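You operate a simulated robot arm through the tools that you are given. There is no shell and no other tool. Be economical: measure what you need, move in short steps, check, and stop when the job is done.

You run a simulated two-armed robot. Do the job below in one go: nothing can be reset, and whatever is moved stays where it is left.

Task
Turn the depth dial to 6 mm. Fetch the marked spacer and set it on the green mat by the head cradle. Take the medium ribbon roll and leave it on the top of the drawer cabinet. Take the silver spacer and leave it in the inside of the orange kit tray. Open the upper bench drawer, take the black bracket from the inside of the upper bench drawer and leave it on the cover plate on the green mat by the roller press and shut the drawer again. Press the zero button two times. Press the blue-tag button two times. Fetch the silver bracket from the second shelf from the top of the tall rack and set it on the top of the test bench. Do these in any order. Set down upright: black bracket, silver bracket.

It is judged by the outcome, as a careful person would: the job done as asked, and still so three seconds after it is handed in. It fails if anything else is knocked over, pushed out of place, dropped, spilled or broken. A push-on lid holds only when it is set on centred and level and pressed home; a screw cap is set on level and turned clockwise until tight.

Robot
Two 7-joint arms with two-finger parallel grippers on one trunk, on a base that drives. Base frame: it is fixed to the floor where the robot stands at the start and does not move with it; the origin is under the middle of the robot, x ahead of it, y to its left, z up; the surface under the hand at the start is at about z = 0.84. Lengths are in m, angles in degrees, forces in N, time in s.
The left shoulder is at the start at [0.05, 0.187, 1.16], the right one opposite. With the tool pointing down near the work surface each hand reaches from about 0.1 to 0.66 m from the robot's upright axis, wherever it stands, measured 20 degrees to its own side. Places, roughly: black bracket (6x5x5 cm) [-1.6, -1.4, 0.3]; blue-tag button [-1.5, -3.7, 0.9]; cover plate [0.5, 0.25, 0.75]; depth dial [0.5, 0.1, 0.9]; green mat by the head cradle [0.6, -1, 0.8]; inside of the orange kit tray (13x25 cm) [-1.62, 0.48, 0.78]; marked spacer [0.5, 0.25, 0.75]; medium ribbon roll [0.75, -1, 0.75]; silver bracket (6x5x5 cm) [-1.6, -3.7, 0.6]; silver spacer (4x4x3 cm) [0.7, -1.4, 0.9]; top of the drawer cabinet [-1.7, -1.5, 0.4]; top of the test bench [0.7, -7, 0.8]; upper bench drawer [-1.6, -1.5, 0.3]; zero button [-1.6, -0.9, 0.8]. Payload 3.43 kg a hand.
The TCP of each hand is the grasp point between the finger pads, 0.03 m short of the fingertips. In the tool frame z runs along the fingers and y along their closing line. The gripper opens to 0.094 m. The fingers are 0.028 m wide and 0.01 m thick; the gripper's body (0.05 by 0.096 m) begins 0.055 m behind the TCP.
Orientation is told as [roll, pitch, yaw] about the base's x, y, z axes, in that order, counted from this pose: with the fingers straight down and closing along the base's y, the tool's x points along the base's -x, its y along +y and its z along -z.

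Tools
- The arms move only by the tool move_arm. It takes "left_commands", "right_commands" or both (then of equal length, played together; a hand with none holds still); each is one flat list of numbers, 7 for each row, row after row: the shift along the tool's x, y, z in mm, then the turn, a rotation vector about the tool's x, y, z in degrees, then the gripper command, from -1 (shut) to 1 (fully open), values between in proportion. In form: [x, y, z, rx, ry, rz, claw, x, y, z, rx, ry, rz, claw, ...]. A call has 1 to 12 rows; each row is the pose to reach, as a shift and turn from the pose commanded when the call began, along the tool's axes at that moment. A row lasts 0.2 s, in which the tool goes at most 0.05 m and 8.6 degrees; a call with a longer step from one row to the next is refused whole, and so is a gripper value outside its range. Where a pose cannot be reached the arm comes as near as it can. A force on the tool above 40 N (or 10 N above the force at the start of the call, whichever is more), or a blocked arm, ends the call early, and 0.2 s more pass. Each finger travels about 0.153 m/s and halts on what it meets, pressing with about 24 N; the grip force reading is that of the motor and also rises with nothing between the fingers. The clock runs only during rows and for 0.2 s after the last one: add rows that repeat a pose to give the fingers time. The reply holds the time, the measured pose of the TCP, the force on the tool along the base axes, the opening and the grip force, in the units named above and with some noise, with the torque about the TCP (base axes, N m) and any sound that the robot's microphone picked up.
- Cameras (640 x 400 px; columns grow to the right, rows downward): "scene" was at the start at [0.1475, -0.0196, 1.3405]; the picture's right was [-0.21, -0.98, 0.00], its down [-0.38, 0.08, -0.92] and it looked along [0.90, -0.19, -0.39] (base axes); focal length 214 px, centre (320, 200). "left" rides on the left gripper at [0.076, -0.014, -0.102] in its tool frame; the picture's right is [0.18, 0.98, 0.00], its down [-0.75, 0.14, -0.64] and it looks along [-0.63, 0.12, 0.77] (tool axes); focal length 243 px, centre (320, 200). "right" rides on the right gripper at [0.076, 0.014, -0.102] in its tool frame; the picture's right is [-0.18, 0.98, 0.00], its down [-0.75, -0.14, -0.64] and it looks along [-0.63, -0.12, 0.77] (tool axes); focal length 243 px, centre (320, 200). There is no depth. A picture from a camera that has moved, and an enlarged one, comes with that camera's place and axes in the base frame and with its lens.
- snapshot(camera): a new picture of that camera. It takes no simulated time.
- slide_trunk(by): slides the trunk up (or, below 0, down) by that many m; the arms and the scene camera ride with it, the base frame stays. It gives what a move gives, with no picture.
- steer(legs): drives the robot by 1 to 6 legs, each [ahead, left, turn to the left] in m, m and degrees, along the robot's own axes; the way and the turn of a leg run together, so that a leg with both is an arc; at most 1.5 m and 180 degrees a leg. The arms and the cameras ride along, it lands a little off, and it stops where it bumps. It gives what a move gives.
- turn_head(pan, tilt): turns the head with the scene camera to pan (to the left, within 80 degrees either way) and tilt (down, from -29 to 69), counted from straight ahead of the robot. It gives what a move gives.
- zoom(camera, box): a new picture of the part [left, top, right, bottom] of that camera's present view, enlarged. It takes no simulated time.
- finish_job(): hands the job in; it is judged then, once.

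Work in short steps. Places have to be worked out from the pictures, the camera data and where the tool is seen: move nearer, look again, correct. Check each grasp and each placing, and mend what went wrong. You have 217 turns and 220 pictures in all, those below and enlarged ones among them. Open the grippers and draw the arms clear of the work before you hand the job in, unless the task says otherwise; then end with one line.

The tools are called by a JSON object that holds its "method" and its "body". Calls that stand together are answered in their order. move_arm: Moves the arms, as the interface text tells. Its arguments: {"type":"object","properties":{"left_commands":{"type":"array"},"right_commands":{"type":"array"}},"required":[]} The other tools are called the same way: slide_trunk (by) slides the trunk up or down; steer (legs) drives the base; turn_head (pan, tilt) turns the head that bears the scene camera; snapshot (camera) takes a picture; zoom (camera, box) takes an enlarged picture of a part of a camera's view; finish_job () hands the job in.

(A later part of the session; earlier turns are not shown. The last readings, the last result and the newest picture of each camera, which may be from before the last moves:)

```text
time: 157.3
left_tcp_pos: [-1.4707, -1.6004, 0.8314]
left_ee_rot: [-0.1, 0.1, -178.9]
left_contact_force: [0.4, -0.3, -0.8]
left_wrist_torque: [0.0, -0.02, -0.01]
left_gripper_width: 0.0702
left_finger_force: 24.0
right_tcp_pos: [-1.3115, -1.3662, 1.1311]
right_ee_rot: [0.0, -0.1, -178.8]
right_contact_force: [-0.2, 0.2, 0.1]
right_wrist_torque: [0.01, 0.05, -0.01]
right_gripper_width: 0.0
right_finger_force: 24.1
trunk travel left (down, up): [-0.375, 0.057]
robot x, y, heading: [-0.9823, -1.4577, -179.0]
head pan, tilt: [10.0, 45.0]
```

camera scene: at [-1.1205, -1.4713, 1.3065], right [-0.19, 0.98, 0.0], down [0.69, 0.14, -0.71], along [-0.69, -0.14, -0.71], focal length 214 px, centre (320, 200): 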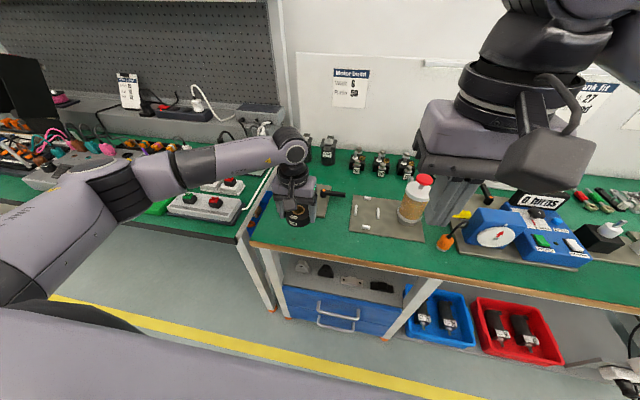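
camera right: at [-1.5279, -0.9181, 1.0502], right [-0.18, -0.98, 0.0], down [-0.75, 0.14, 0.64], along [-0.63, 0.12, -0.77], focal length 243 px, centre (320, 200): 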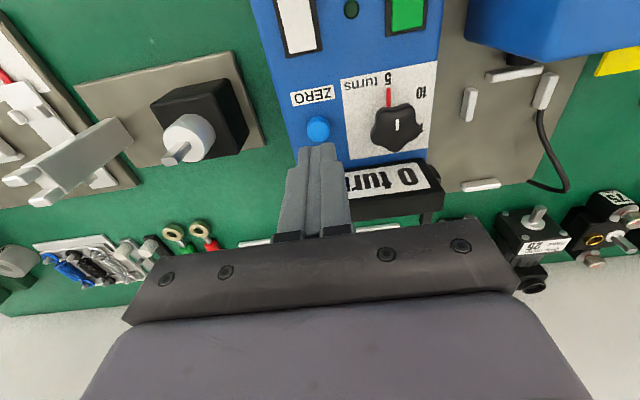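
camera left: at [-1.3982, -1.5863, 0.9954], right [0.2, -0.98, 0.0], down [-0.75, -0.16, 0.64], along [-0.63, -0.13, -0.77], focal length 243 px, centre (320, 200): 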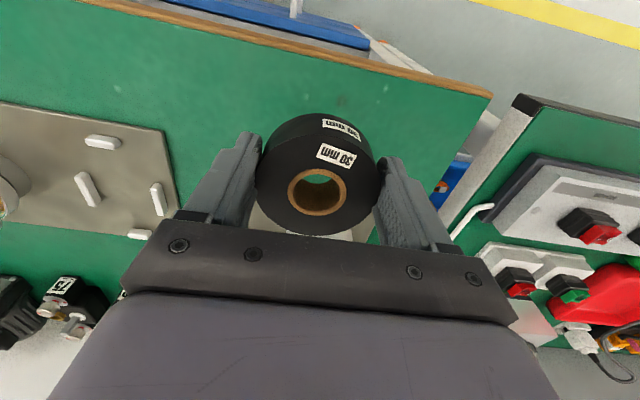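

No contact yet, so I'll continue in 3 mm steps.

{"method": "move_arm", "body": {"left_commands": [0, 0, 3, 0, 0, 0, -1, 0, 0, 6, 0, 0, 0, -1, 0, 0, 9, 0, 0, 0, -1, 0, 0, 12, 0, 0, 0, -1]}}

```text
time: 158.3
left_tcp_pos: [-1.4706, -1.6002, 0.8175]
left_ee_rot: [0.0, 0.2, -178.9]
left_contact_force: [-0.1, -0.2, -1.7]
left_wrist_torque: [-0.01, 0.0, 0.0]
left_gripper_width: 0.0701
left_finger_force: 23.7
right_tcp_pos: [-1.3109, -1.3664, 1.1316]
right_ee_rot: [0.0, -0.1, -178.8]
right_contact_force: [0.5, 0.1, 0.3]
right_wrist_torque: [0.02, -0.01, -0.01]
right_gripper_width: 0.0
right_finger_force: 23.4
trunk travel left (down, up): [-0.375, 0.057]
robot x, y, heading: [-0.9798, -1.4553, -179.0]
head pan, tilt: [10.0, 45.0]
```

{"method": "move_arm", "body": {"left_commands": [0, 0, 4, 0, 0, 0, -1, 0, 0, 8, 0, 0, 0, -1, 0, 0, 12, 0, 0, 0, -1, 0, 0, 16, 0, 0, 0, -1, 0, 0, 19, 0, 0, 0, -1]}}

{"method": "snapshot", "body": {"camera": "left"}}

{"method": "zoom", "body": {"camera": "scene", "box": [230, 150, 390, 270]}}

```text
time: 159.0
left_tcp_pos: [-1.475, -1.599, 0.815]
left_ee_rot: [-0.3, -0.3, -178.7]
left_contact_force: [3.4, -0.7, 17.8]
left_wrist_torque: [-0.55, -0.18, 0.1]
left_gripper_width: 0.0701
left_finger_force: 23.6
right_tcp_pos: [-1.3103, -1.3671, 1.1309]
right_ee_rot: [0.1, -0.1, -178.8]
right_contact_force: [0.9, 0.3, 0.4]
right_wrist_torque: [0.01, 0.01, 0.01]
right_gripper_width: 0.0
right_finger_force: 24.2
trunk travel left (down, up): [-0.375, 0.057]
robot x, y, heading: [-0.9769, -1.4531, -178.8]
head pan, tilt: [10.0, 45.0]
stopped in row 3 (left hand): the force on the tool passed its limit at 44 N (the readings are from after the stop); the commanded pose is now the measured one
```

```text
128 pictures are left
camera left: at [-1.3984, -1.5856, 0.9171], right [0.2, -0.98, 0.0], down [-0.75, -0.16, 0.65], along [-0.63, -0.13, -0.76], focal length 243 px, centre (320, 200)
```

left: 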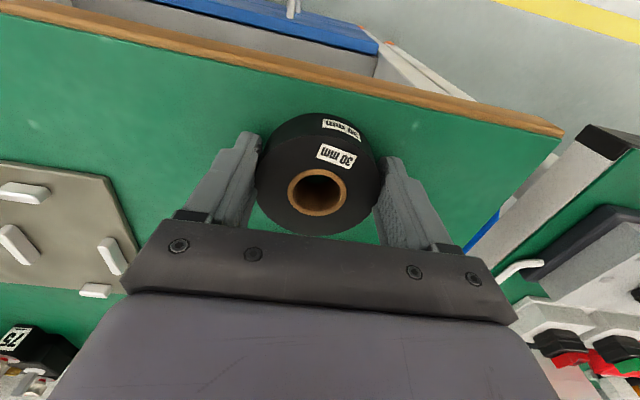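

```text
3.33 times, centred on (310, 210) of scene
camera zoom: at [-1.1191, -1.4711, 1.3067], right [-0.19, 0.98, 0.0], down [0.69, 0.14, -0.71], along [-0.69, -0.14, -0.71], focal length 715 px, centre (353, 167)
```

zoom: 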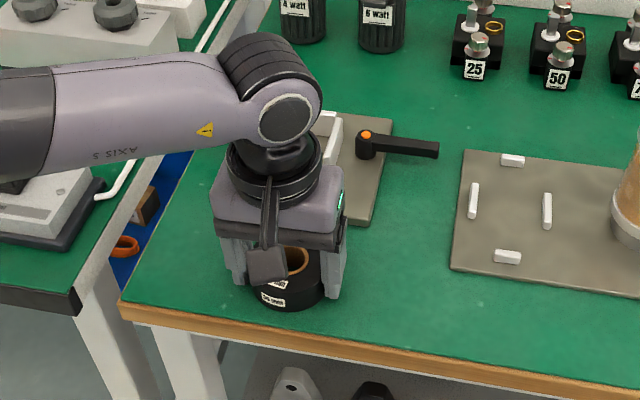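

It rests on the bench, whose surface is z≈0.78. I'll release, rise, and pitch the hand 45° forward.

{"method": "move_arm", "body": {"left_commands": [0, 0, 0, 0, 0, 0, 1, 0, 0, 0, 0, 0, 0, 1, 0, 0, -30, 0, 0, 0, 1, 0, 0, -60, 0, 0, 0, 1, 20, 0, -90, 0, -8, 0, 1, 40, 0, -100, 0, -16, 0, 1, 60, 0, -100, 0, -24, 0, 1, 75, 0, -100, 0, -32, 0, 1, 85, 0, -100, 0, -40, 0, 1, 90, 0, -100, 0, -45, 0, 1]}}

{"method": "snapshot", "body": {"camera": "left"}}

{"method": "zoom", "body": {"camera": "scene", "box": [230, 150, 390, 270]}}

```text
time: 161.2
left_tcp_pos: [-1.383, -1.5973, 0.9112]
left_ee_rot: [-0.3, -45.2, -178.6]
left_contact_force: [0.4, 0.4, 1.1]
left_wrist_torque: [-0.01, 0.01, -0.01]
left_gripper_width: 0.0942
left_finger_force: 0.0
right_tcp_pos: [-1.3103, -1.3664, 1.1319]
right_ee_rot: [0.0, -0.2, -178.7]
right_contact_force: [-0.2, 0.2, -0.1]
right_wrist_torque: [0.01, -0.02, 0.0]
right_gripper_width: 0.0
right_finger_force: 24.4
trunk travel left (down, up): [-0.375, 0.057]
robot x, y, heading: [-0.979, -1.4569, -178.6]
head pan, tilt: [10.0, 45.0]
```

```text
126 pictures are left
camera left: at [-1.2574, -1.5829, 0.9297], right [0.15, -0.98, -0.13], down [-0.07, -0.15, 0.99], along [-0.99, -0.14, -0.09], focal length 243 px, centre (320, 200)
```

left: 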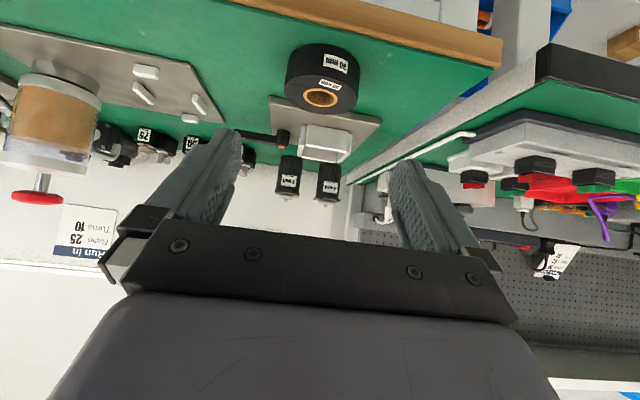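

```text
3.33 times, centred on (310, 210) of scene
camera zoom: at [-1.1198, -1.4716, 1.3065], right [-0.19, 0.98, 0.0], down [0.69, 0.14, -0.71], along [-0.69, -0.14, -0.71], focal length 715 px, centre (353, 167)
```

zoom: 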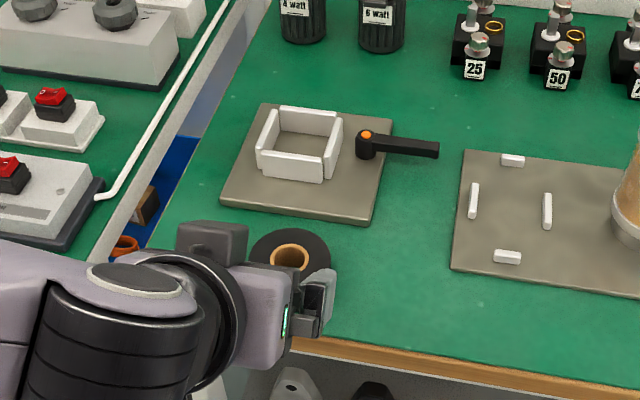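

The roll stands at (-1.478, -1.60). I'll slide the open fingers along the 45° axis around it and grip.

{"method": "move_arm", "body": {"left_commands": [7, 1, 35, 0, 0, 0, 1, 7, 1, 70, 0, 0, 0, 1, 7, 1, 105, 0, 0, 0, 1, 7, 1, 124, 0, 0, 0, 1, 7, 1, 124, 0, 0, 0, -1, 7, 1, 124, 0, 0, 0, -1, 7, 1, 124, 0, 0, 0, -1]}}

{"method": "snapshot", "body": {"camera": "left"}}

{"method": "zoom", "body": {"camera": "scene", "box": [230, 150, 390, 270]}}

```text
time: 162.8
left_tcp_pos: [-1.4662, -1.6014, 0.8206]
left_ee_rot: [-0.1, -45.1, -178.7]
left_contact_force: [-0.6, -0.6, 0.1]
left_wrist_torque: [0.08, 0.03, 0.03]
left_gripper_width: 0.0701
left_finger_force: 24.5
right_tcp_pos: [-1.3122, -1.367, 1.1332]
right_ee_rot: [0.0, -0.1, -178.8]
right_contact_force: [0.4, 0.1, 0.2]
right_wrist_torque: [0.03, -0.01, 0.03]
right_gripper_width: 0.0002
right_finger_force: 23.9
trunk travel left (down, up): [-0.375, 0.057]
robot x, y, heading: [-0.9826, -1.4508, -178.9]
head pan, tilt: [10.0, 45.0]
```

```text
124 pictures are left
camera left: at [-1.3401, -1.5858, 0.8387], right [0.15, -0.98, -0.13], down [-0.07, -0.15, 0.99], along [-0.99, -0.14, -0.09], focal length 243 px, centre (320, 200)
```

left: 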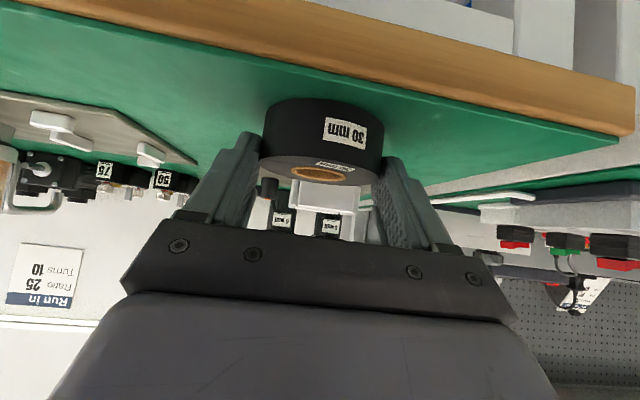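

```text
3.33 times, centred on (310, 210) of scene
camera zoom: at [-1.1199, -1.4716, 1.3065], right [-0.19, 0.98, 0.0], down [0.69, 0.14, -0.71], along [-0.69, -0.14, -0.71], focal length 715 px, centre (353, 167)
```

zoom: 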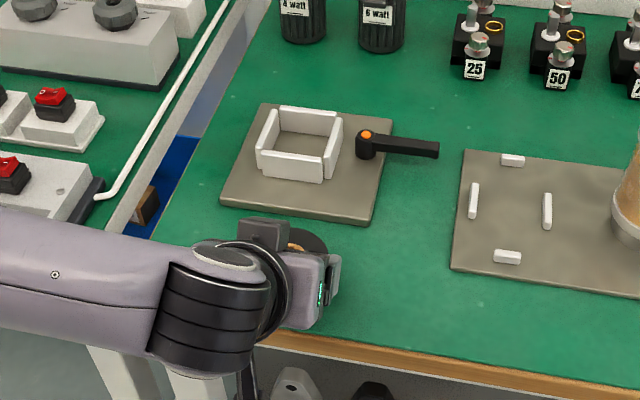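

Gripped with the roll level. I'll lift straight up, then back away from the bench.

{"method": "move_arm", "body": {"left_commands": [-10, 0, -10, 0, 0, 0, -1, -40, 0, -40, 0, 0, 0, -1, -70, 0, -70, 0, 0, 0, -1, -100, 0, -100, 0, 0, 0, -1, -70, 0, -130, 0, 0, 0, -1, -40, 0, -160, 0, 0, 0, -1, -10, 0, -190, 0, 0, 0, -1]}}

{"method": "snapshot", "body": {"camera": "left"}}

```text
time: 164.4
left_tcp_pos: [-1.3389, -1.6001, 0.9611]
left_ee_rot: [-0.2, -45.1, -178.6]
left_contact_force: [0.2, -0.3, -1.2]
left_wrist_torque: [-0.01, -0.04, 0.02]
left_gripper_width: 0.0701
left_finger_force: 24.1
left hand out of reach, approached as far as the arm can: row 7
right_tcp_pos: [-1.311, -1.3666, 1.1324]
right_ee_rot: [0.1, -0.1, -178.8]
right_contact_force: [-0.1, 0.5, 0.8]
right_wrist_torque: [0.02, 0.0, 0.01]
right_gripper_width: 0.0002
right_finger_force: 23.9
trunk travel left (down, up): [-0.375, 0.057]
robot x, y, heading: [-0.9832, -1.4528, -179.0]
head pan, tilt: [10.0, 45.0]
```

```text
122 pictures are left
camera left: at [-1.2132, -1.5838, 0.9799], right [0.15, -0.98, -0.13], down [-0.07, -0.15, 0.99], along [-0.99, -0.14, -0.09], focal length 243 px, centre (320, 200)
```

left: 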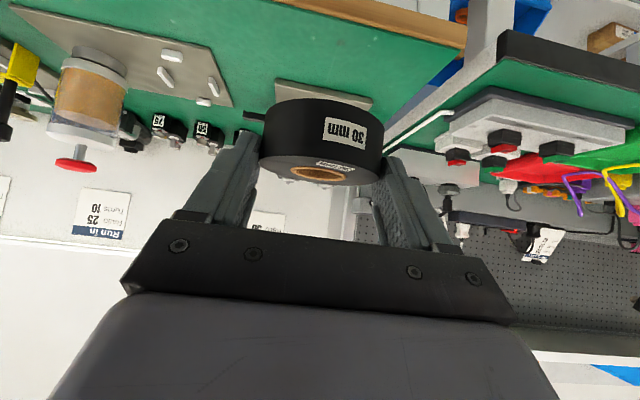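

The roll is held level. I'll back off, lower the trunk and look at the cabinet top again.

{"method": "steer", "body": {"legs": [[-0.28, 0, -1]]}}

{"method": "slide_trunk", "body": {"by": -0.37}}

{"method": "turn_head", "body": {"pan": 5, "tilt": 32}}

{"method": "snapshot", "body": {"camera": "scene"}}

{"method": "snapshot", "body": {"camera": "left"}}

```text
time: 166.3
left_tcp_pos: [-1.0735, -1.5879, 0.9619]
left_ee_rot: [-0.2, -45.1, 179.7]
left_contact_force: [-0.7, 0.0, -1.4]
left_wrist_torque: [0.01, -0.02, -0.03]
left_gripper_width: 0.0703
left_finger_force: 24.4
right_tcp_pos: [-1.0378, -1.3567, 1.1318]
right_ee_rot: [0.0, 0.0, 179.6]
right_contact_force: [0.0, 0.1, -0.8]
right_wrist_torque: [-0.02, 0.04, 0.0]
right_gripper_width: 0.0002
right_finger_force: 23.9
trunk travel left (down, up): [-0.375, 0.057]
robot x, y, heading: [-0.7107, -1.4526, 179.4]
head pan, tilt: [10.0, 45.0]
```

```text
time: 169.9
left_tcp_pos: [-1.074, -1.5876, 0.5912]
left_ee_rot: [-0.3, -45.1, 179.8]
left_contact_force: [0.4, -0.5, -0.9]
left_wrist_torque: [0.01, -0.01, -0.01]
left_gripper_width: 0.0704
left_finger_force: 23.8
right_tcp_pos: [-1.0395, -1.356, 0.7613]
right_ee_rot: [0.0, -0.1, 179.6]
right_contact_force: [-0.1, 0.1, -0.7]
right_wrist_torque: [0.01, -0.03, 0.02]
right_gripper_width: 0.0002
right_finger_force: 23.9
trunk travel left (down, up): [-0.005, 0.427]
robot x, y, heading: [-0.7104, -1.4519, 179.5]
head pan, tilt: [10.0, 45.0]
```

```text
time: 170.6
left_tcp_pos: [-1.0729, -1.588, 0.5908]
left_ee_rot: [-0.2, -45.1, 179.6]
left_contact_force: [0.2, 0.4, -1.4]
left_wrist_torque: [-0.02, 0.01, 0.05]
left_gripper_width: 0.0701
left_finger_force: 24.4
right_tcp_pos: [-1.038, -1.3561, 0.7619]
right_ee_rot: [0.1, -0.1, 179.6]
right_contact_force: [-0.5, -0.2, -0.5]
right_wrist_torque: [0.03, 0.01, -0.01]
right_gripper_width: 0.0
right_finger_force: 24.0
trunk travel left (down, up): [-0.005, 0.427]
robot x, y, heading: [-0.7124, -1.4535, 179.6]
head pan, tilt: [5.0, 32.0]
```

```text
121 pictures are left
camera scene: at [-0.8595, -1.4597, 0.9559], right [-0.08, 1.0, 0.0], down [0.53, 0.04, -0.85], along [-0.84, -0.07, -0.53], focal length 214 px, centre (320, 200)
```

scene: 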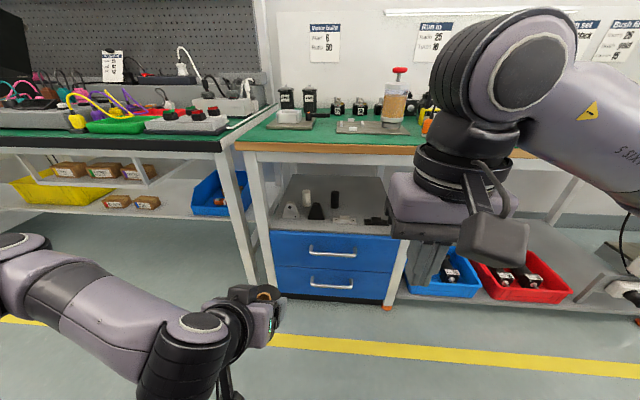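

```text
120 pictures are left
camera left: at [-0.9472, -1.5756, 0.6096], right [0.12, -0.98, -0.13], down [-0.08, -0.14, 0.99], along [-0.99, -0.11, -0.09], focal length 243 px, centre (320, 200)
```

left: 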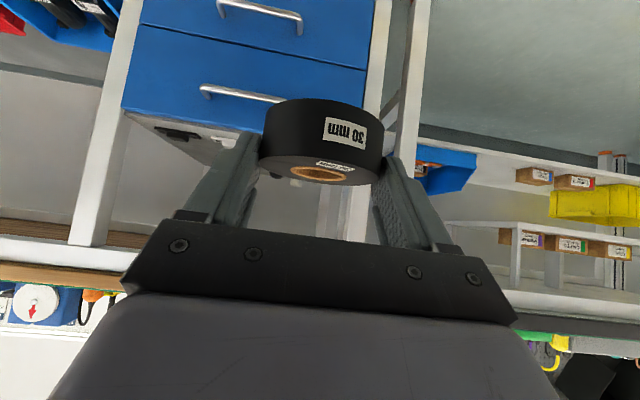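

{"method": "zoom", "body": {"camera": "scene", "box": [240, 150, 410, 260]}}

```text
3.64 times, centred on (325, 205) of scene
camera zoom: at [-0.8595, -1.4597, 0.9559], right [-0.08, 1.0, 0.0], down [0.53, 0.04, -0.85], along [-0.84, -0.07, -0.53], focal length 780 px, centre (302, 182)
```

zoom: 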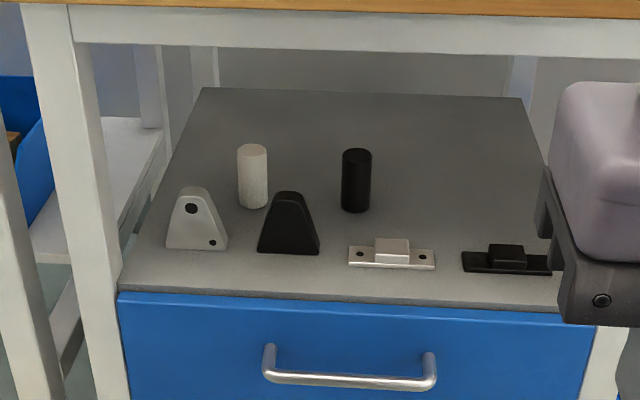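

The front strip between the two wedge pieces fits the roll: centre about (-1.505, -1.584). I'll drive up, lower the roll to just above the top's height, then check before moving in.

{"method": "steer", "body": {"legs": [[0.27, 0, 0]]}}

{"method": "move_arm", "body": {"left_commands": [20, 0, 20, 0, 0, 0, -1, 40, 0, 40, 0, 0, 0, -1, 58, 0, 58, 0, 0, 0, -1]}}

{"method": "snapshot", "body": {"camera": "scene"}}

{"method": "snapshot", "body": {"camera": "left"}}

```text
time: 172.6
left_tcp_pos: [-1.3503, -1.5834, 0.591]
left_ee_rot: [-0.2, -45.1, 179.3]
left_contact_force: [0.8, 0.8, -0.2]
left_wrist_torque: [0.03, -0.04, -0.01]
left_gripper_width: 0.0703
left_finger_force: 24.5
right_tcp_pos: [-1.3151, -1.3513, 0.7622]
right_ee_rot: [0.0, -0.1, 179.3]
right_contact_force: [-0.1, -0.5, -0.1]
right_wrist_torque: [0.04, 0.01, 0.02]
right_gripper_width: 0.0001
right_finger_force: 24.0
trunk travel left (down, up): [-0.005, 0.427]
robot x, y, heading: [-0.9879, -1.4494, 178.8]
head pan, tilt: [5.0, 32.0]
```

```text
time: 173.4
left_tcp_pos: [-1.3524, -1.5825, 0.5085]
left_ee_rot: [-0.2, -45.1, 179.5]
left_contact_force: [0.3, -0.4, -0.7]
left_wrist_torque: [0.0, 0.0, -0.05]
left_gripper_width: 0.0701
left_finger_force: 24.0
right_tcp_pos: [-1.3147, -1.3515, 0.7613]
right_ee_rot: [0.0, -0.1, 179.3]
right_contact_force: [0.2, -1.0, -0.4]
right_wrist_torque: [0.0, -0.02, -0.02]
right_gripper_width: 0.0001
right_finger_force: 24.6
trunk travel left (down, up): [-0.005, 0.427]
robot x, y, heading: [-0.9884, -1.4485, 179.3]
head pan, tilt: [5.0, 32.0]
```

```text
118 pictures are left
camera scene: at [-1.1362, -1.4557, 0.956], right [-0.07, 1.0, 0.0], down [0.53, 0.04, -0.85], along [-0.85, -0.06, -0.53], focal length 214 px, centre (320, 200)
```

scene: 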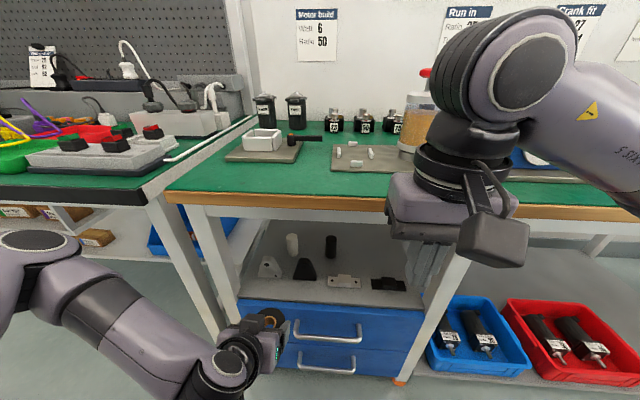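

```text
117 pictures are left
camera left: at [-1.2261, -1.5712, 0.5261], right [0.12, -0.98, -0.13], down [-0.08, -0.14, 0.99], along [-0.99, -0.1, -0.09], focal length 243 px, centre (320, 200)
```

left: 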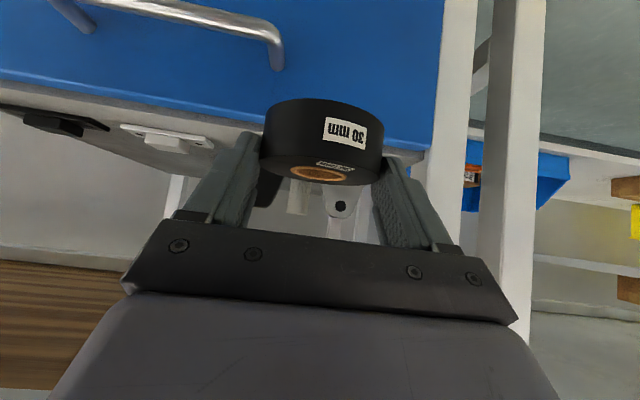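

The alignment in y is good (gap mid at -1.58). I'll move forward 14 cm over the top.

{"method": "move_arm", "body": {"left_commands": [-25, 0, 25, 0, 0, 0, -1, -50, 0, 50, 0, 0, 0, -1, -75, 0, 75, 0, 0, 0, -1, -100, 0, 100, 0, 0, 0, -1]}}

{"method": "zoom", "body": {"camera": "scene", "box": [190, 200, 390, 340]}}

{"method": "snapshot", "body": {"camera": "left"}}

```text
time: 174.4
left_tcp_pos: [-1.4932, -1.5803, 0.509]
left_ee_rot: [-0.2, -44.9, 179.3]
left_contact_force: [1.1, -0.6, -1.6]
left_wrist_torque: [-0.01, -0.04, 0.03]
left_gripper_width: 0.0703
left_finger_force: 23.5
right_tcp_pos: [-1.314, -1.352, 0.7608]
right_ee_rot: [-0.1, -0.1, 179.3]
right_contact_force: [0.0, 0.2, 0.3]
right_wrist_torque: [0.05, 0.02, 0.02]
right_gripper_width: 0.0
right_finger_force: 23.8
trunk travel left (down, up): [-0.005, 0.427]
robot x, y, heading: [-0.99, -1.4492, 179.2]
head pan, tilt: [5.0, 32.0]
```

```text
2.86 times, centred on (290, 270) of scene
camera zoom: at [-1.1361, -1.4557, 0.956], right [-0.07, 1.0, 0.0], down [0.53, 0.04, -0.85], along [-0.85, -0.06, -0.53], focal length 613 px, centre (406, 0)
```

zoom: 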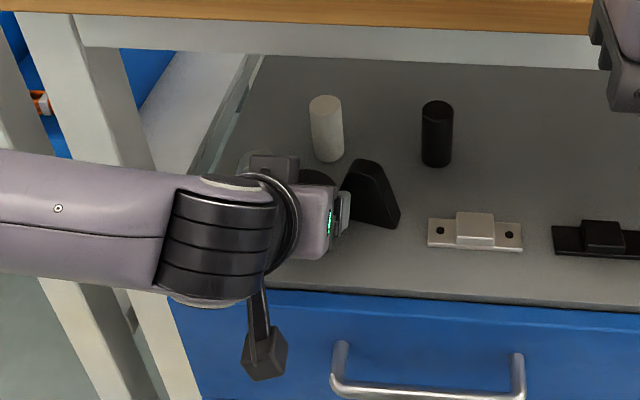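

```text
115 pictures are left
camera left: at [-1.3671, -1.5705, 0.528], right [0.12, -0.98, -0.13], down [-0.08, -0.14, 0.99], along [-0.99, -0.1, -0.1], focal length 243 px, centre (320, 200)
```

left: 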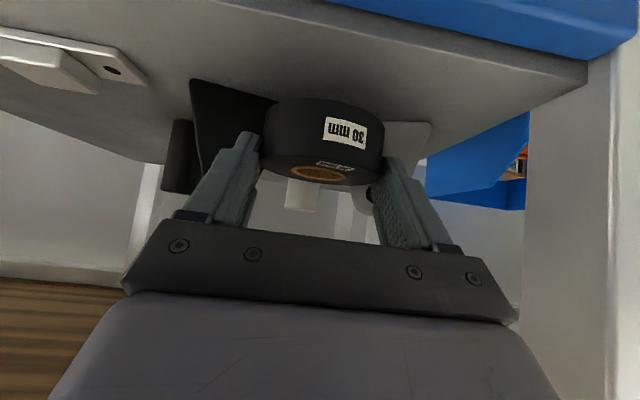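

Now lower slowly until the roll rests on the top.

{"method": "move_arm", "body": {"left_commands": [14, 0, 14, 0, 0, 0, -1, 20, 0, 20, 0, 0, 0, -1, 23, 0, 23, 0, 0, 0, -1, 25, 0, 25, 0, 0, 0, -1, 27, 0, 27, 0, 0, 0, -1]}}

{"method": "snapshot", "body": {"camera": "left"}}

```text
time: 175.7
left_tcp_pos: [-1.4954, -1.5786, 0.4781]
left_ee_rot: [-0.2, -46.0, 179.4]
left_contact_force: [0.5, -0.8, 11.7]
left_wrist_torque: [-0.29, -0.04, -0.02]
left_gripper_width: 0.0702
left_finger_force: 23.5
right_tcp_pos: [-1.3133, -1.3508, 0.7607]
right_ee_rot: [0.0, -0.3, 179.3]
right_contact_force: [0.6, 0.0, 0.7]
right_wrist_torque: [-0.02, 0.03, 0.0]
right_gripper_width: 0.0
right_finger_force: 24.2
trunk travel left (down, up): [-0.005, 0.427]
robot x, y, heading: [-0.9869, -1.4496, 179.2]
head pan, tilt: [5.0, 32.0]
stopped in row 5 (left hand): the force on the tool passed its limit at 41 N (the readings are from after the stop); the commanded pose is now the measured one
```

```text
114 pictures are left
camera left: at [-1.3686, -1.5682, 0.4943], right [0.11, -0.98, -0.14], down [-0.06, -0.14, 0.99], along [-0.99, -0.1, -0.08], focal length 243 px, centre (320, 200)
```

left: 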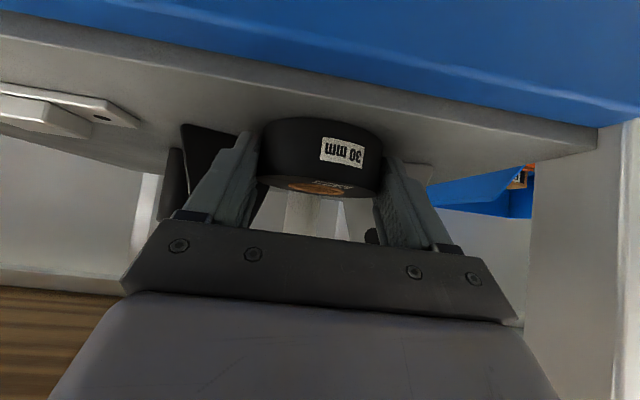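

The roll rests on the top, inside the edge. I'll open modestly and withdraw along the tool axis.

{"method": "move_arm", "body": {"left_commands": [0, 0, 0, 0, 0, 0, 0.75, 0, 0, 0, 0, 0, 0, 0.75, 0, 0, -30, 0, 0, 0, 0.75, 0, 0, -70, 0, 0, 0, 0.75, 0, 0, -110, 0, 0, 0, 0.75]}}

{"method": "snapshot", "body": {"camera": "left"}}

{"method": "zoom", "body": {"camera": "scene", "box": [190, 200, 390, 340]}}

```text
time: 176.9
left_tcp_pos: [-1.4141, -1.5812, 0.5527]
left_ee_rot: [0.0, -45.7, 179.3]
left_contact_force: [-1.0, -0.2, -0.3]
left_wrist_torque: [-0.01, -0.02, 0.0]
left_gripper_width: 0.0823
left_finger_force: 0.0
right_tcp_pos: [-1.3146, -1.3519, 0.7628]
right_ee_rot: [0.0, -0.2, 179.3]
right_contact_force: [-1.0, 0.1, -1.1]
right_wrist_torque: [-0.03, -0.03, -0.01]
right_gripper_width: 0.0001
right_finger_force: 24.1
trunk travel left (down, up): [-0.005, 0.427]
robot x, y, heading: [-0.9843, -1.4523, 179.2]
head pan, tilt: [5.0, 32.0]
```

```text
113 pictures are left
camera left: at [-1.288, -1.5697, 0.5699], right [0.12, -0.98, -0.13], down [-0.07, -0.14, 0.99], along [-0.99, -0.11, -0.09], focal length 243 px, centre (320, 200)
```

left: 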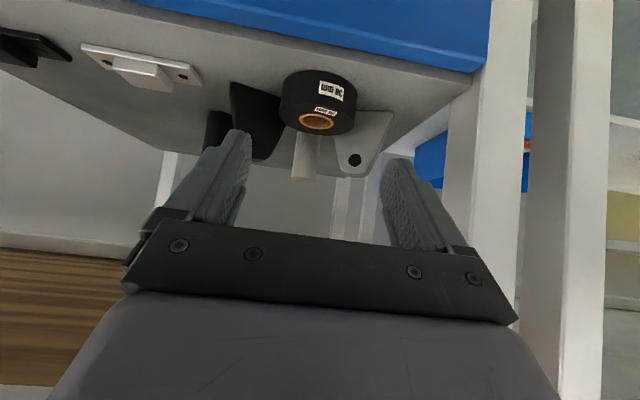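

```text
2.86 times, centred on (290, 270) of scene
camera zoom: at [-1.136, -1.4559, 0.9559], right [-0.07, 1.0, 0.0], down [0.53, 0.04, -0.85], along [-0.85, -0.06, -0.53], focal length 613 px, centre (406, 0)
```

zoom: 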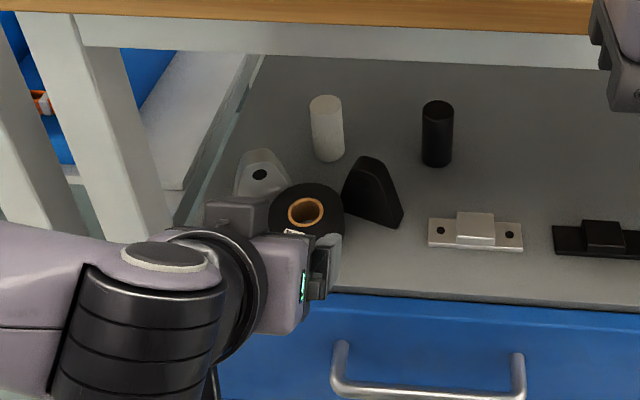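

The roll stands on the cabinet top. Next is the drawer. Its upper handle is a bar about 18 cm long near (-1.437, -1.458, 0.342). I'll back up a bit and turn the left hand vertical again.

{"method": "steer", "body": {"legs": [[-0.17, 0, 0.7]]}}

{"method": "move_arm", "body": {"left_commands": [0, 0, 0, 0, 8, 0, 0, 0, 0, 0, 0, 16, 0, 0, 0, 0, 0, 0, 24, 0, 0, 0, 0, 0, 0, 32, 0, 0, 0, 0, 0, 0, 40, 0, 0, 0, 0, 0, 0, 45.5, 0, 0]}}

{"method": "zoom", "body": {"camera": "scene", "box": [230, 160, 420, 320]}}

```text
time: 178.3
left_tcp_pos: [-1.2469, -1.5882, 0.5511]
left_ee_rot: [-0.2, -45.6, -179.8]
left_contact_force: [0.6, -0.9, 0.4]
left_wrist_torque: [0.07, 0.03, 0.0]
left_gripper_width: 0.0825
left_finger_force: 0.0
right_tcp_pos: [-1.1487, -1.3574, 0.7612]
right_ee_rot: [0.0, -0.1, -179.9]
right_contact_force: [-0.4, -0.1, 0.1]
right_wrist_torque: [0.02, 0.0, 0.01]
right_gripper_width: 0.0
right_finger_force: 24.2
trunk travel left (down, up): [-0.005, 0.427]
robot x, y, heading: [-0.8193, -1.4512, -179.8]
head pan, tilt: [5.0, 32.0]
```

```text
time: 179.7
left_tcp_pos: [-1.2479, -1.5875, 0.5526]
left_ee_rot: [-0.2, -0.2, -179.9]
left_contact_force: [0.0, -0.5, 0.3]
left_wrist_torque: [0.01, -0.02, 0.02]
left_gripper_width: 0.0468
left_finger_force: 0.1
right_tcp_pos: [-1.1494, -1.3573, 0.761]
right_ee_rot: [0.0, -0.1, -179.9]
right_contact_force: [-0.4, 0.0, 0.3]
right_wrist_torque: [0.0, 0.0, -0.01]
right_gripper_width: 0.0003
right_finger_force: 23.8
trunk travel left (down, up): [-0.005, 0.427]
robot x, y, heading: [-0.8157, -1.4527, -179.7]
head pan, tilt: [5.0, 32.0]
```

```text
2.50 times, centred on (325, 240) of scene
camera zoom: at [-0.9693, -1.459, 0.956], right [-0.09, 1.0, 0.0], down [0.53, 0.05, -0.85], along [-0.84, -0.07, -0.53], focal length 536 px, centre (308, 100)
```

zoom: 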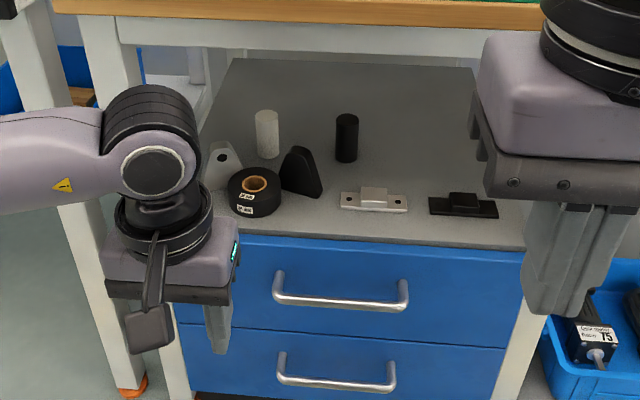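

The black wedge may have turned a little; I'll zoom to check.

{"method": "zoom", "body": {"camera": "scene", "box": [285, 175, 365, 235]}}

```text
6.67 times, centred on (325, 205) of scene
camera zoom: at [-0.9693, -1.459, 0.956], right [-0.09, 1.0, 0.0], down [0.53, 0.05, -0.85], along [-0.84, -0.07, -0.53], focal length 1430 px, centre (287, 167)
```

zoom: 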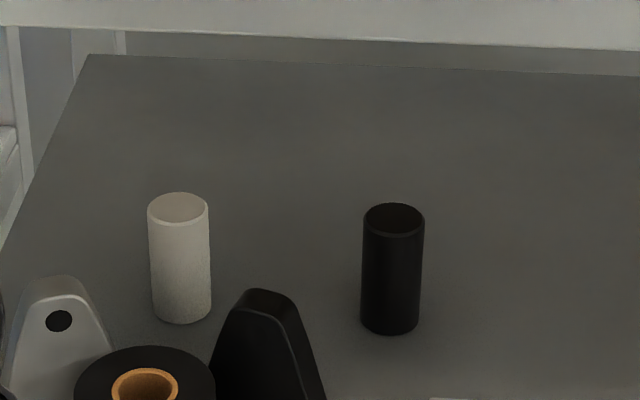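

{"method": "zoom", "body": {"camera": "scene", "box": [305, 205, 365, 250]}}

{"method": "snapshot", "body": {"camera": "left"}}

```text
8.89 times, centred on (335, 228) of scene
camera zoom: at [-0.9693, -1.459, 0.956], right [-0.09, 1.0, 0.0], down [0.53, 0.05, -0.85], along [-0.84, -0.07, -0.53], focal length 1906 px, centre (187, -44)
```

zoom: 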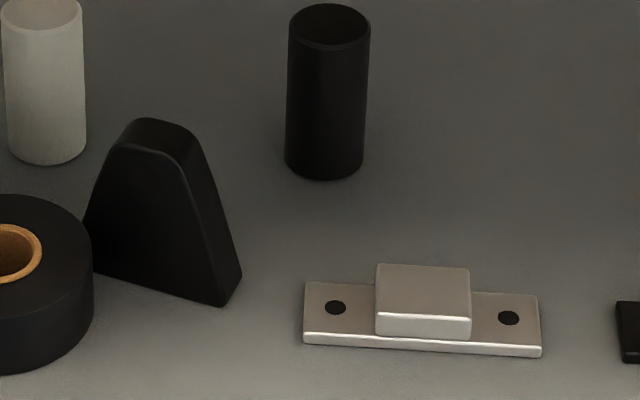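

```text
108 pictures are left
camera left: at [-1.1704, -1.5748, 0.6551], right [0.19, -0.98, 0.0], down [-0.75, -0.14, 0.64], along [-0.63, -0.12, -0.77], focal length 243 px, centre (320, 200)
```

left: 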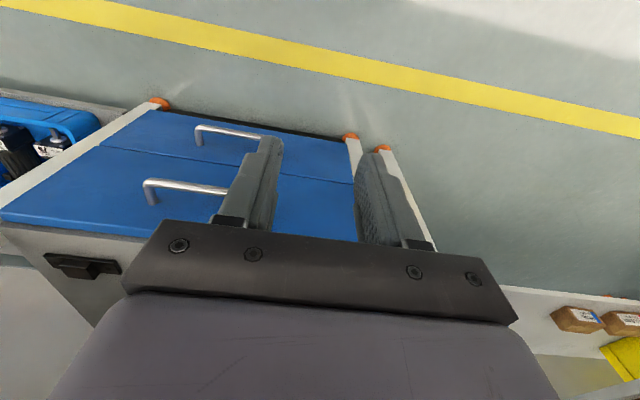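

The black wedge was nudged about 1 cm, but it stands. Now the handle: the bar is roughly (-1.42, -1.37…-1.535, 0.365). I'll turn the left wrist 88° so the fingers can straddle the bar, and look.

{"method": "move_arm", "body": {"left_commands": [-9, -9, 0, 0, 0, -8, 0, -18, -18, 0, 0, 0, -16, 0, -27, -27, 0, 0, 0, -24, 0, -36, -36, 0, 0, 0, -32, 0, -45, -45, 0, 0, 0, -40, 0, -54, -54, 0, 0, 0, -48, 0, -63, -63, 0, 0, 0, -56, 0, -72, -72, 0, 0, 0, -64, 0, -81, -81, 0, 0, 0, -72, 0, -90, -90, 0, 0, 0, -80, 0, -100, -100, 0, 0, 0, -88, 0]}}

{"method": "snapshot", "body": {"camera": "left"}}

{"method": "snapshot", "body": {"camera": "scene"}}

```text
time: 182.1
left_tcp_pos: [-1.3471, -1.4879, 0.5525]
left_ee_rot: [-0.3, 0.1, -91.8]
left_contact_force: [-0.4, 0.1, 0.5]
left_wrist_torque: [0.04, 0.0, -0.01]
left_gripper_width: 0.0472
left_finger_force: 0.1
right_tcp_pos: [-1.1496, -1.3575, 0.7613]
right_ee_rot: [0.1, -0.2, -180.0]
right_contact_force: [-0.1, 0.2, -0.1]
right_wrist_torque: [0.03, 0.02, 0.01]
right_gripper_width: 0.0
right_finger_force: 23.8
trunk travel left (down, up): [-0.005, 0.427]
robot x, y, heading: [-0.8229, -1.455, -179.9]
head pan, tilt: [5.0, 32.0]
```

```text
107 pictures are left
camera left: at [-1.3583, -1.4133, 0.6553], right [0.99, 0.15, 0.0], down [0.12, -0.76, 0.64], along [0.1, -0.63, -0.77], focal length 243 px, centre (320, 200)
```

left: 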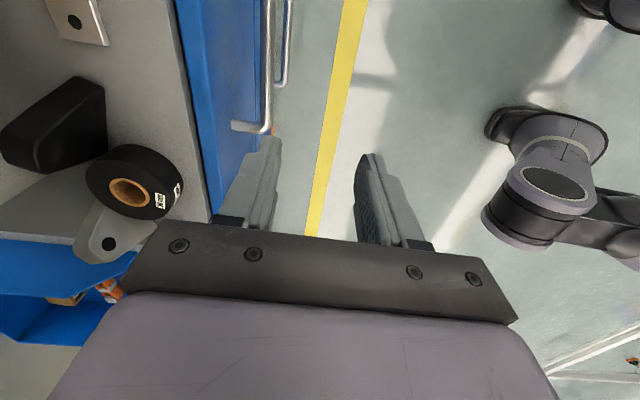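

```text
106 pictures are left
camera scene: at [-0.9693, -1.4591, 0.956], right [-0.09, 1.0, 0.0], down [0.53, 0.05, -0.85], along [-0.84, -0.07, -0.53], focal length 214 px, centre (320, 200)
```

scene: 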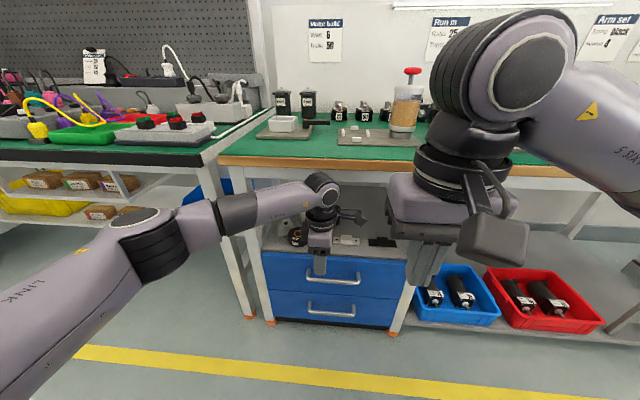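

The bar is at about (-1.405, y -1.535…-1.37, 0.385). I'll move over its middle and check before descending.

{"method": "move_arm", "body": {"left_commands": [11, -20, 15, 0, 0, 0, 0, 22, -40, 30, 0, 0, 0, 0, 31, -58, 50, 0, 0, 0, 0]}}

{"method": "snapshot", "body": {"camera": "left"}}

{"method": "zoom", "body": {"camera": "scene", "box": [260, 180, 420, 330]}}

```text
time: 182.9
left_tcp_pos: [-1.3949, -1.459, 0.5005]
left_ee_rot: [-0.1, 0.2, -92.0]
left_contact_force: [0.6, -0.3, 0.0]
left_wrist_torque: [-0.03, 0.01, -0.02]
left_gripper_width: 0.0471
left_finger_force: 0.1
left hand out of reach, approached as far as the arm can: row 3
right_tcp_pos: [-1.1487, -1.3577, 0.7609]
right_ee_rot: [0.0, -0.1, -179.9]
right_contact_force: [0.2, -0.8, 0.0]
right_wrist_torque: [-0.03, 0.04, -0.01]
right_gripper_width: 0.0
right_finger_force: 24.1
trunk travel left (down, up): [-0.005, 0.427]
robot x, y, heading: [-0.8203, -1.4534, -179.8]
head pan, tilt: [5.0, 32.0]
```

```text
105 pictures are left
camera left: at [-1.4057, -1.3837, 0.6043], right [0.99, 0.15, 0.0], down [0.12, -0.76, 0.64], along [0.09, -0.63, -0.77], focal length 243 px, centre (320, 200)
```

left: 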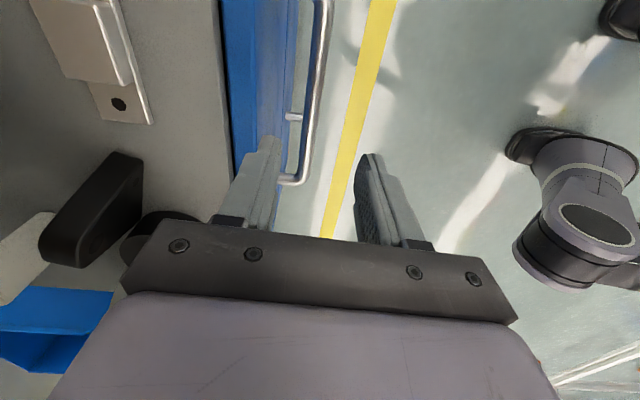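

```text
2.67 times, centred on (340, 255) of scene
camera zoom: at [-0.9694, -1.4592, 0.956], right [-0.09, 1.0, 0.0], down [0.53, 0.05, -0.85], along [-0.84, -0.07, -0.53], focal length 572 px, centre (267, 53)
```

zoom: 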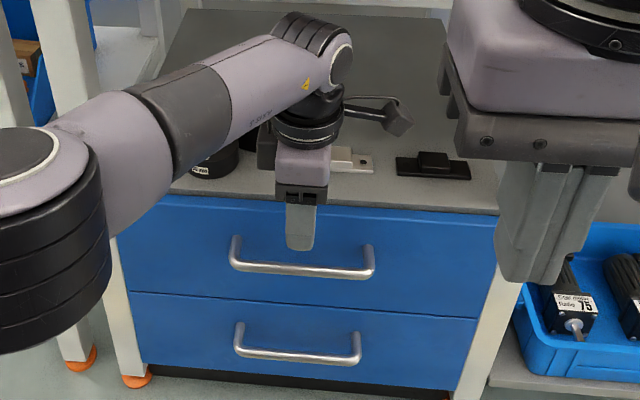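

The bar is at x≈-1.404, z≈0.38, between the open fingers. I'll descend and close on it.

{"method": "move_arm", "body": {"left_commands": [0, -2, 35, 0, 0, 0, 0, 0, -4, 70, 0, 0, 0, 0, 0, -5, 100, 0, 0, 0, 0, 0, -5, 117, 0, 0, 0, 0]}}

{"method": "snapshot", "body": {"camera": "left"}}

{"method": "zoom", "body": {"camera": "scene", "box": [260, 180, 420, 330]}}

```text
time: 183.8
left_tcp_pos: [-1.3781, -1.4658, 0.423]
left_ee_rot: [-1.3, 0.4, -92.0]
left_contact_force: [5.3, -1.8, 16.3]
left_wrist_torque: [-0.22, 0.19, 0.1]
left_gripper_width: 0.0442
left_finger_force: 0.1
left hand out of reach, approached as far as the arm can: row 1, 2, 3, 4
right_tcp_pos: [-1.1487, -1.3568, 0.7622]
right_ee_rot: [0.0, -0.2, -179.9]
right_contact_force: [-0.8, 0.7, -0.3]
right_wrist_torque: [-0.02, 0.01, -0.01]
right_gripper_width: 0.0
right_finger_force: 23.8
trunk travel left (down, up): [-0.005, 0.427]
robot x, y, heading: [-0.8199, -1.4493, -179.7]
head pan, tilt: [5.0, 32.0]
stopped in row 4 (left hand): the force on the tool passed its limit at 49 N (the readings are from after the stop); the commanded pose is now the measured one
```

```text
103 pictures are left
camera left: at [-1.3885, -1.3921, 0.5278], right [0.99, 0.15, -0.02], down [0.13, -0.76, 0.63], along [0.08, -0.63, -0.77], focal length 243 px, centre (320, 200)
```

left: 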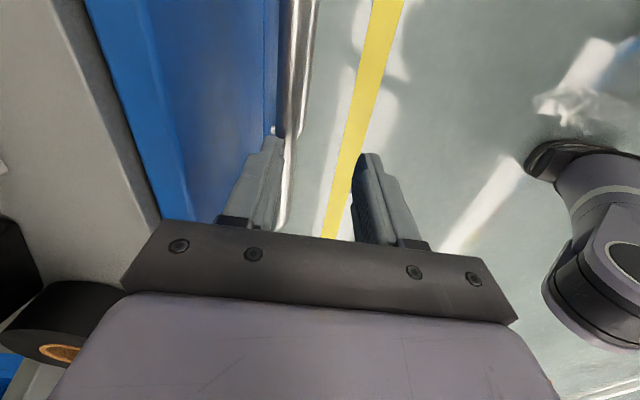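

```text
2.67 times, centred on (340, 255) of scene
camera zoom: at [-0.9683, -1.459, 0.9565], right [-0.09, 1.0, 0.0], down [0.53, 0.05, -0.85], along [-0.85, -0.07, -0.53], focal length 572 px, centre (267, 53)
```

zoom: 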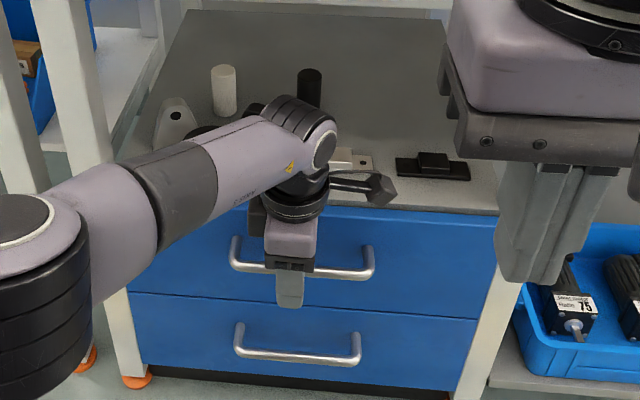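

The arm ran out of reach and the back finger sat on the bar. I'll raise, drive 8 cm closer, and re-aim.

{"method": "move_arm", "body": {"left_commands": [0, 15, -40, 0, 0, 0, 0, 0, 40, -60, 0, 0, 0, 0, 0, 60, -60, 0, 0, 0, 0]}}

{"method": "steer", "body": {"legs": [[0.1, 0, 0]]}}

{"method": "snapshot", "body": {"camera": "left"}}

```text
time: 184.6
left_tcp_pos: [-1.3172, -1.4706, 0.4818]
left_ee_rot: [-1.0, 0.4, -92.0]
left_contact_force: [-0.5, -0.2, 0.1]
left_wrist_torque: [-0.05, 0.01, -0.01]
left_gripper_width: 0.0471
left_finger_force: 0.0
right_tcp_pos: [-1.1485, -1.3582, 0.7611]
right_ee_rot: [0.0, -0.1, -179.8]
right_contact_force: [-0.2, 0.5, -0.3]
right_wrist_torque: [0.03, -0.03, -0.01]
right_gripper_width: 0.0
right_finger_force: 24.0
trunk travel left (down, up): [-0.005, 0.427]
robot x, y, heading: [-0.8211, -1.4546, -179.9]
head pan, tilt: [5.0, 32.0]
```

```text
time: 185.8
left_tcp_pos: [-1.4177, -1.4706, 0.4815]
left_ee_rot: [-1.1, 0.4, -92.0]
left_contact_force: [-0.9, 1.0, -0.4]
left_wrist_torque: [0.01, -0.03, -0.01]
left_gripper_width: 0.0473
left_finger_force: 0.1
right_tcp_pos: [-1.2498, -1.357, 0.762]
right_ee_rot: [0.0, -0.2, -179.9]
right_contact_force: [0.0, -0.3, -0.4]
right_wrist_torque: [-0.01, -0.02, 0.0]
right_gripper_width: 0.0
right_finger_force: 24.1
trunk travel left (down, up): [-0.005, 0.427]
robot x, y, heading: [-0.9211, -1.445, -180.0]
head pan, tilt: [5.0, 32.0]
```

```text
101 pictures are left
camera left: at [-1.4275, -1.3948, 0.5855], right [0.99, 0.15, -0.02], down [0.13, -0.76, 0.63], along [0.08, -0.63, -0.77], focal length 243 px, centre (320, 200)
```

left: 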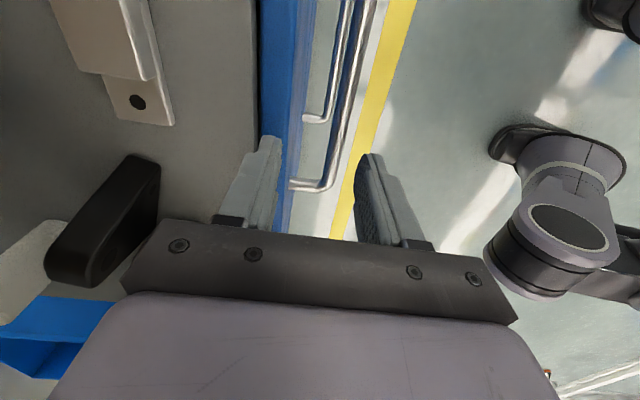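

The bar is at x = -1.402. I'll shift +14 mm, descend and close.

{"method": "move_arm", "body": {"left_commands": [0, 14, 0, 0, 1, 0, 0, 0, 14, 40, 0, 1, 0, 0, 0, 14, 80, 0, 1, 0, 0, 0, 14, 106, 0, 1, 0, 0, 0, 14, 106, 0, 1, 0, -1, 0, 14, 106, 0, 1, 0, -1, 0, 14, 106, 0, 1, 0, -1]}}

{"method": "snapshot", "body": {"camera": "left"}}

```text
time: 186.5
left_tcp_pos: [-1.4065, -1.4674, 0.4399]
left_ee_rot: [-1.5, 1.5, -92.0]
left_contact_force: [4.1, -1.7, 8.4]
left_wrist_torque: [-0.14, 0.31, 0.16]
left_gripper_width: 0.044
left_finger_force: 0.1
right_tcp_pos: [-1.2497, -1.3569, 0.7616]
right_ee_rot: [0.0, -0.1, -179.9]
right_contact_force: [-0.3, 0.2, 0.1]
right_wrist_torque: [-0.01, -0.01, 0.0]
right_gripper_width: 0.0
right_finger_force: 24.4
trunk travel left (down, up): [-0.005, 0.427]
robot x, y, heading: [-0.9224, -1.452, -179.6]
head pan, tilt: [5.0, 32.0]
stopped in row 3 (left hand): the force on the tool passed its limit at 51 N (the readings are from after the stop); the commanded pose is now the measured one
```

```text
100 pictures are left
camera left: at [-1.4156, -1.3947, 0.5452], right [0.99, 0.15, -0.02], down [0.13, -0.77, 0.62], along [0.08, -0.61, -0.79], focal length 243 px, centre (320, 200)
```

left: 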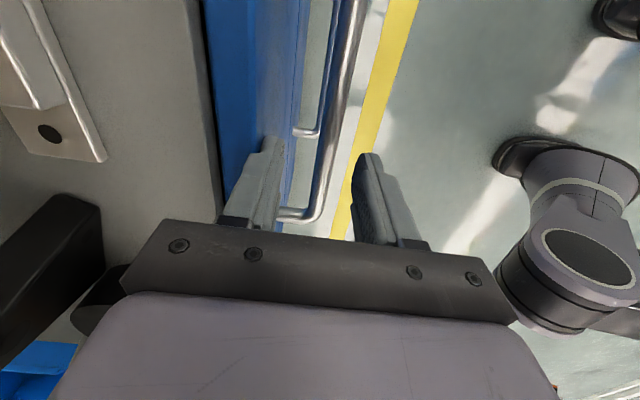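

Something stopped the back finger early. I'll look from the head camera.

{"method": "zoom", "body": {"camera": "scene", "box": [270, 220, 410, 340]}}

{"method": "snapshot", "body": {"camera": "right"}}

```text
3.33 times, centred on (340, 280) of scene
camera zoom: at [-1.0696, -1.4592, 0.9563], right [-0.09, 1.0, 0.0], down [0.53, 0.05, -0.85], along [-0.85, -0.07, -0.53], focal length 715 px, centre (253, -67)
```

zoom: 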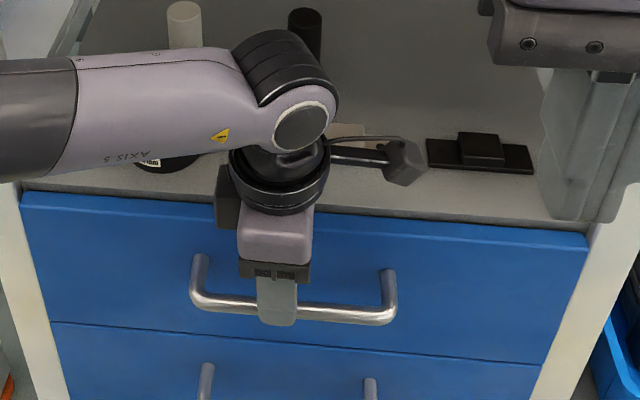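

```text
98 pictures are left
camera right: at [-1.174, -1.3702, 0.8658], right [-0.18, -0.98, 0.0], down [-0.75, 0.14, 0.64], along [-0.63, 0.12, -0.77], focal length 243 px, centre (320, 200)
```

right: 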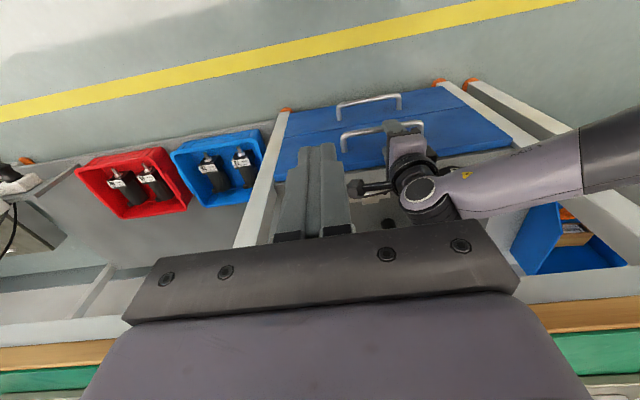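

The drawer's blue front panel protrudes (face at x≈-1.437) and blocked the back finger. The gap to the bar is about 28 mm. I'll raise, narrow the opening to 38 mm and set TCP x = -1.397.

{"method": "move_arm", "body": {"left_commands": [0, 0, -40, 0, 0, 0, -0.19, 0, 9.5, -40, 0, -1, 0, -0.19, 0, 9.5, -40, 0, -1, 0, -0.19]}}

{"method": "snapshot", "body": {"camera": "left"}}

```text
time: 187.3
left_tcp_pos: [-1.396, -1.4689, 0.4788]
left_ee_rot: [-1.5, 0.3, -91.9]
left_contact_force: [-0.1, 0.0, -0.4]
left_wrist_torque: [0.02, 0.01, 0.01]
left_gripper_width: 0.0383
left_finger_force: 0.0
right_tcp_pos: [-1.252, -1.3568, 0.7611]
right_ee_rot: [0.0, -0.1, -179.9]
right_contact_force: [-0.2, 0.7, 0.2]
right_wrist_torque: [0.01, 0.0, 0.0]
right_gripper_width: 0.0
right_finger_force: 23.8
trunk travel left (down, up): [-0.005, 0.427]
robot x, y, heading: [-0.921, -1.4489, -179.8]
head pan, tilt: [5.0, 32.0]
```

```text
97 pictures are left
camera left: at [-1.4041, -1.3942, 0.5817], right [0.99, 0.15, -0.02], down [0.13, -0.76, 0.63], along [0.08, -0.63, -0.77], focal length 243 px, centre (320, 200)
```

left: 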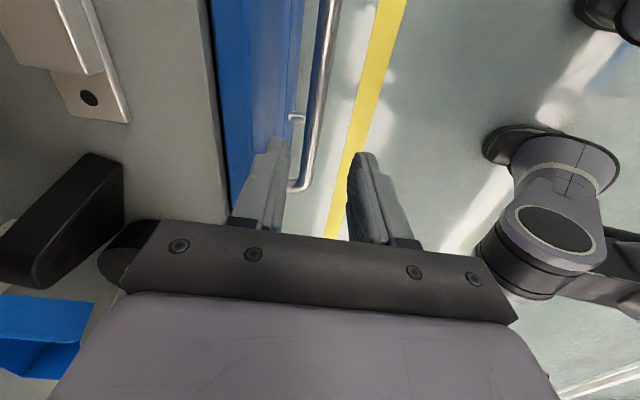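

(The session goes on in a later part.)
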